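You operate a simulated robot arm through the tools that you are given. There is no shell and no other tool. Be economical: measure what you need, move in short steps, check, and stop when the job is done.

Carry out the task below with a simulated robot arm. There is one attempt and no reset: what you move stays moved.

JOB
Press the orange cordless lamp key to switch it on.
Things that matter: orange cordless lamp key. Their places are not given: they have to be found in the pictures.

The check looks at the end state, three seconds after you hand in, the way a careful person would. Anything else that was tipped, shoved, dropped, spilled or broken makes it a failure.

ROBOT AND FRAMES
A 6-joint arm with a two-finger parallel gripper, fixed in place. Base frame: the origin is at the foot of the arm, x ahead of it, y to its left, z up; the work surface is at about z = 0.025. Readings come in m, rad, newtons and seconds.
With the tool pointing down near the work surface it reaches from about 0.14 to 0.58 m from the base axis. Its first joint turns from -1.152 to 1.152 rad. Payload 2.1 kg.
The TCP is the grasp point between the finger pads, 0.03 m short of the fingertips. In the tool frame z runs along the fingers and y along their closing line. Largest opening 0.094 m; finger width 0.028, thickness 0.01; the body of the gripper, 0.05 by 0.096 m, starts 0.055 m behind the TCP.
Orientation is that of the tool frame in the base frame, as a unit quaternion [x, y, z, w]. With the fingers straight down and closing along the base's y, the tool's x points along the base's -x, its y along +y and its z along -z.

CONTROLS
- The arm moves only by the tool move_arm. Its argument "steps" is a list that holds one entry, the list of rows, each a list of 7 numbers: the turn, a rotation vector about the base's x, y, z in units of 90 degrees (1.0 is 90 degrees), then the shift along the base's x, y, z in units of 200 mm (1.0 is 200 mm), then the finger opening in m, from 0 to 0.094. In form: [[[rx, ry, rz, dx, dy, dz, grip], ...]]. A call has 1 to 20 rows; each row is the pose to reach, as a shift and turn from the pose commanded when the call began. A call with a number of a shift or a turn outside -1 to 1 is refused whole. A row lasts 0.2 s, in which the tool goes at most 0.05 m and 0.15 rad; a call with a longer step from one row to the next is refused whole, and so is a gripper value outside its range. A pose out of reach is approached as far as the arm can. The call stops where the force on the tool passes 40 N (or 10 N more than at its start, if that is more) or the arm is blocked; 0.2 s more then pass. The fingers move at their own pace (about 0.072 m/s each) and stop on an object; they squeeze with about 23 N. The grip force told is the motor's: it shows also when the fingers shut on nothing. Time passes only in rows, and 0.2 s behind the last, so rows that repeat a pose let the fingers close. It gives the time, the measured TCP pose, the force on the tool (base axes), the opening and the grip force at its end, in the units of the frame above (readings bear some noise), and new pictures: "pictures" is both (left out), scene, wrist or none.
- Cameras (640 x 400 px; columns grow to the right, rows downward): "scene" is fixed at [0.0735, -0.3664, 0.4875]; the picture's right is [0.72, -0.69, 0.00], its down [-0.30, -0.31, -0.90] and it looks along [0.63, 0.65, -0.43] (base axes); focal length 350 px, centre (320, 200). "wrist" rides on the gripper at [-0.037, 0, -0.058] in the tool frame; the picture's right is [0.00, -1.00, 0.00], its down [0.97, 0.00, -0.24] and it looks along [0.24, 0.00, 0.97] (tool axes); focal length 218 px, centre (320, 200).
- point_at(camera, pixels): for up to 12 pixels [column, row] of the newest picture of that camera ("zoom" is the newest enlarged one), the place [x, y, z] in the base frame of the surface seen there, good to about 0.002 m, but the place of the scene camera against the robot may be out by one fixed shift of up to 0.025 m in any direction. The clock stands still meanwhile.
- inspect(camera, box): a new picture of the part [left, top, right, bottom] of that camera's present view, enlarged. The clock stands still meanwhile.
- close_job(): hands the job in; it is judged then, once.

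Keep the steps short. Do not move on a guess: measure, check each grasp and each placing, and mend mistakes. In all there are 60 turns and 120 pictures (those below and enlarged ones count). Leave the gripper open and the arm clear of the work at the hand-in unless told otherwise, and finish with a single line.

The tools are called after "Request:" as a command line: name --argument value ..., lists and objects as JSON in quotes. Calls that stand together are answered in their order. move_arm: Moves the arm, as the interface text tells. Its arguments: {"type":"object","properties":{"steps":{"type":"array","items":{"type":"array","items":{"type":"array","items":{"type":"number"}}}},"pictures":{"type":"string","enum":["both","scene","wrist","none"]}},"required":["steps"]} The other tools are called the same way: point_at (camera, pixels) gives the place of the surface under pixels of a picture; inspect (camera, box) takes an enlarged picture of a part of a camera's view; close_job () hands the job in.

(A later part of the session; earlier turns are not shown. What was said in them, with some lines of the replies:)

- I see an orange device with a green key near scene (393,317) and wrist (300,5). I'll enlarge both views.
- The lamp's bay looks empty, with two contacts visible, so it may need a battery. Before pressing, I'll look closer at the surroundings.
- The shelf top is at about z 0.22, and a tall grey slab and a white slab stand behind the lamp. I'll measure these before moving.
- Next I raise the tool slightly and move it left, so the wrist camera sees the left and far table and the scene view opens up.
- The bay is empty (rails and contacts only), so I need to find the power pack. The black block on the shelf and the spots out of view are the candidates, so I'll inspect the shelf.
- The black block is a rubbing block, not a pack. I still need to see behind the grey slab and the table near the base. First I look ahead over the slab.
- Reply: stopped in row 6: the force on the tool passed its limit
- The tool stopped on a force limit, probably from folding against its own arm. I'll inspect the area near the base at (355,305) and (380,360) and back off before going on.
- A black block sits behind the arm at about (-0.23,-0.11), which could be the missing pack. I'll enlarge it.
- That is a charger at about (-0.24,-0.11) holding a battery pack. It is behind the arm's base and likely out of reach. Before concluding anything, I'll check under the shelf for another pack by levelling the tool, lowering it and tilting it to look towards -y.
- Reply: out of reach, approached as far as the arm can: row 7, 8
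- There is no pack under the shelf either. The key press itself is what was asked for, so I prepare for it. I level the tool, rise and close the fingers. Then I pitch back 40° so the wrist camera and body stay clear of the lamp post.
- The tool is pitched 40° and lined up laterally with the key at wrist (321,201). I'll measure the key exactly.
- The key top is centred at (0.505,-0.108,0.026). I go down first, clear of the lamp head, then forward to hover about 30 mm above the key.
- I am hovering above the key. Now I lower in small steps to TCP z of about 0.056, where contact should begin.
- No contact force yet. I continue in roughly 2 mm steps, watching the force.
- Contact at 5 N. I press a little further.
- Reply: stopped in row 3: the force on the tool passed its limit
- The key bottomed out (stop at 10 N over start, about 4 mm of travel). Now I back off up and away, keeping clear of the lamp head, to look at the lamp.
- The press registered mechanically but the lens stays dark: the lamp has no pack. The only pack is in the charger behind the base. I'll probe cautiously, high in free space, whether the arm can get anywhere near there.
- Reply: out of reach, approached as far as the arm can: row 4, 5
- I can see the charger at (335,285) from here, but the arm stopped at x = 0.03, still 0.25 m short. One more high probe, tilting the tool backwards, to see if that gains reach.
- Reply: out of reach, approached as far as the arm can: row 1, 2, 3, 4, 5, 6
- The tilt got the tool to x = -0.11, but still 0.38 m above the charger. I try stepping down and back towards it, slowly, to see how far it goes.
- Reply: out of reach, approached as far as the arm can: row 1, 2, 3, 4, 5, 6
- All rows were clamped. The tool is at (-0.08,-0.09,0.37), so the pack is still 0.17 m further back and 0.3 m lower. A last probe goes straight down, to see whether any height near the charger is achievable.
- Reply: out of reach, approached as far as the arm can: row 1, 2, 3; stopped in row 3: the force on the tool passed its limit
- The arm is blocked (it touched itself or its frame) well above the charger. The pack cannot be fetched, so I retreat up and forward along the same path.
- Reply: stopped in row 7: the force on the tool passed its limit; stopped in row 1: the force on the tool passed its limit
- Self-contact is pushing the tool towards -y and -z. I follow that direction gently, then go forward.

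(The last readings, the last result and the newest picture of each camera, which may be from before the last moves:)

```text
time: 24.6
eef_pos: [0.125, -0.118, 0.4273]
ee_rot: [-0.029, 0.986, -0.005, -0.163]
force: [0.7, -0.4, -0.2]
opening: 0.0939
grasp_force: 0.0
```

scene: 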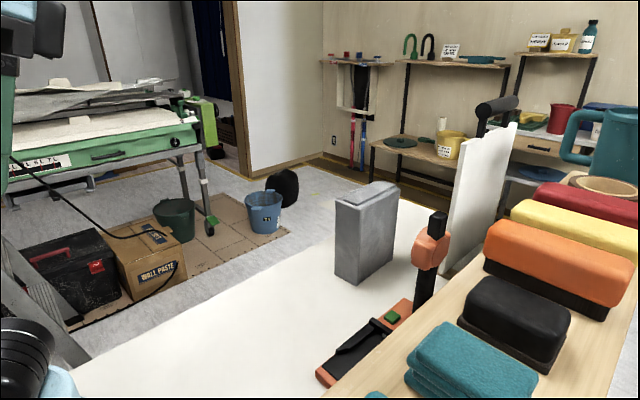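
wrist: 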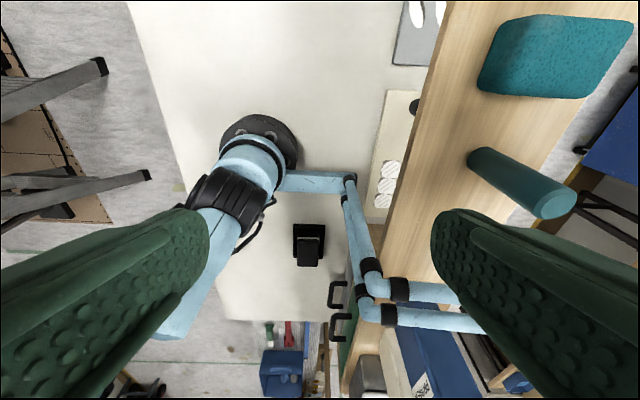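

Free again. I continue forward and level the tool to a clear rest pose near the start, then check that nothing moved.

Request:
move_arm --steps '[[[0, -0.06, 0, 0.2, 0.0, 0, 0.094], [0, -0.12, 0, 0.4, 0.0, 0, 0.094], [0, -0.19, 0, 0.6, 0.05, 0, 0.094], [0, -0.207, 0, 0.75, 0.15, -0.05, 0.094], [0, -0.207, 0, 0.8, 0.3, -0.1, 0.094], [0, -0.207, 0, 0.8, 0.4, -0.2, 0.094]]]'

Request:
point_at --camera "scene" --pixels '[[393, 317], [432, 250], [375, 190]]'

Request:
inspect --camera "wrist" --box '[300, 0, 640, 220]'

```text
time: 25.9
eef_pos: [0.2823, -0.041, 0.3879]
ee_rot: [-0.025, 1.0, -0.011, -0.001]
force: [0.2, -0.1, -0.1]
opening: 0.0938
grasp_force: 0.0
```

scene: 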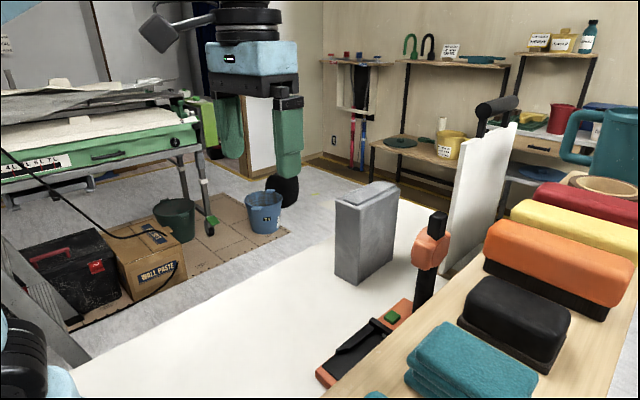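
wrist: 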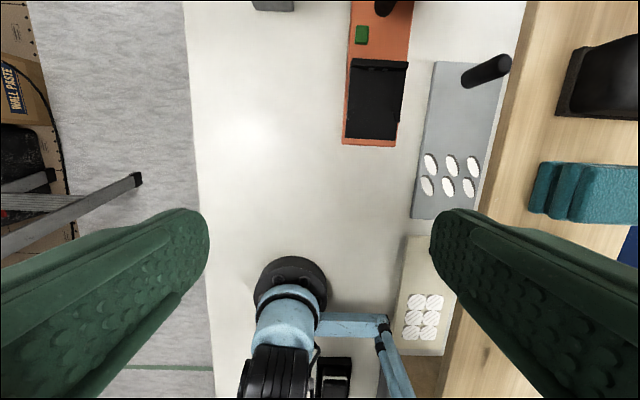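

```text
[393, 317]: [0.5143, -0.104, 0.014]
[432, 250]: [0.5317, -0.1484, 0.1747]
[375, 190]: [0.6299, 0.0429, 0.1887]
```

```text
1.82 times, centred on (470, 110) of wrist
```

zoom: 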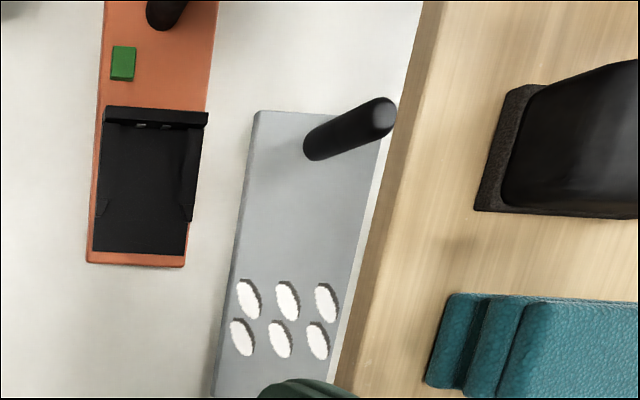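

Nothing was displaced, the gripper is open and the arm is clear. The lamp stays dark because its bay is empty and the only pack is out of reach, so I hand in as things stand.

Request:
close_job

```text
The job is handed in.
```

The lamp is not on: I pressed the orange lamp's key fully and moved nothing else, but its battery bay is empty and the only pack I found sits in a charger behind the base at about (-0.24, -0.11), which the arm could not reach.
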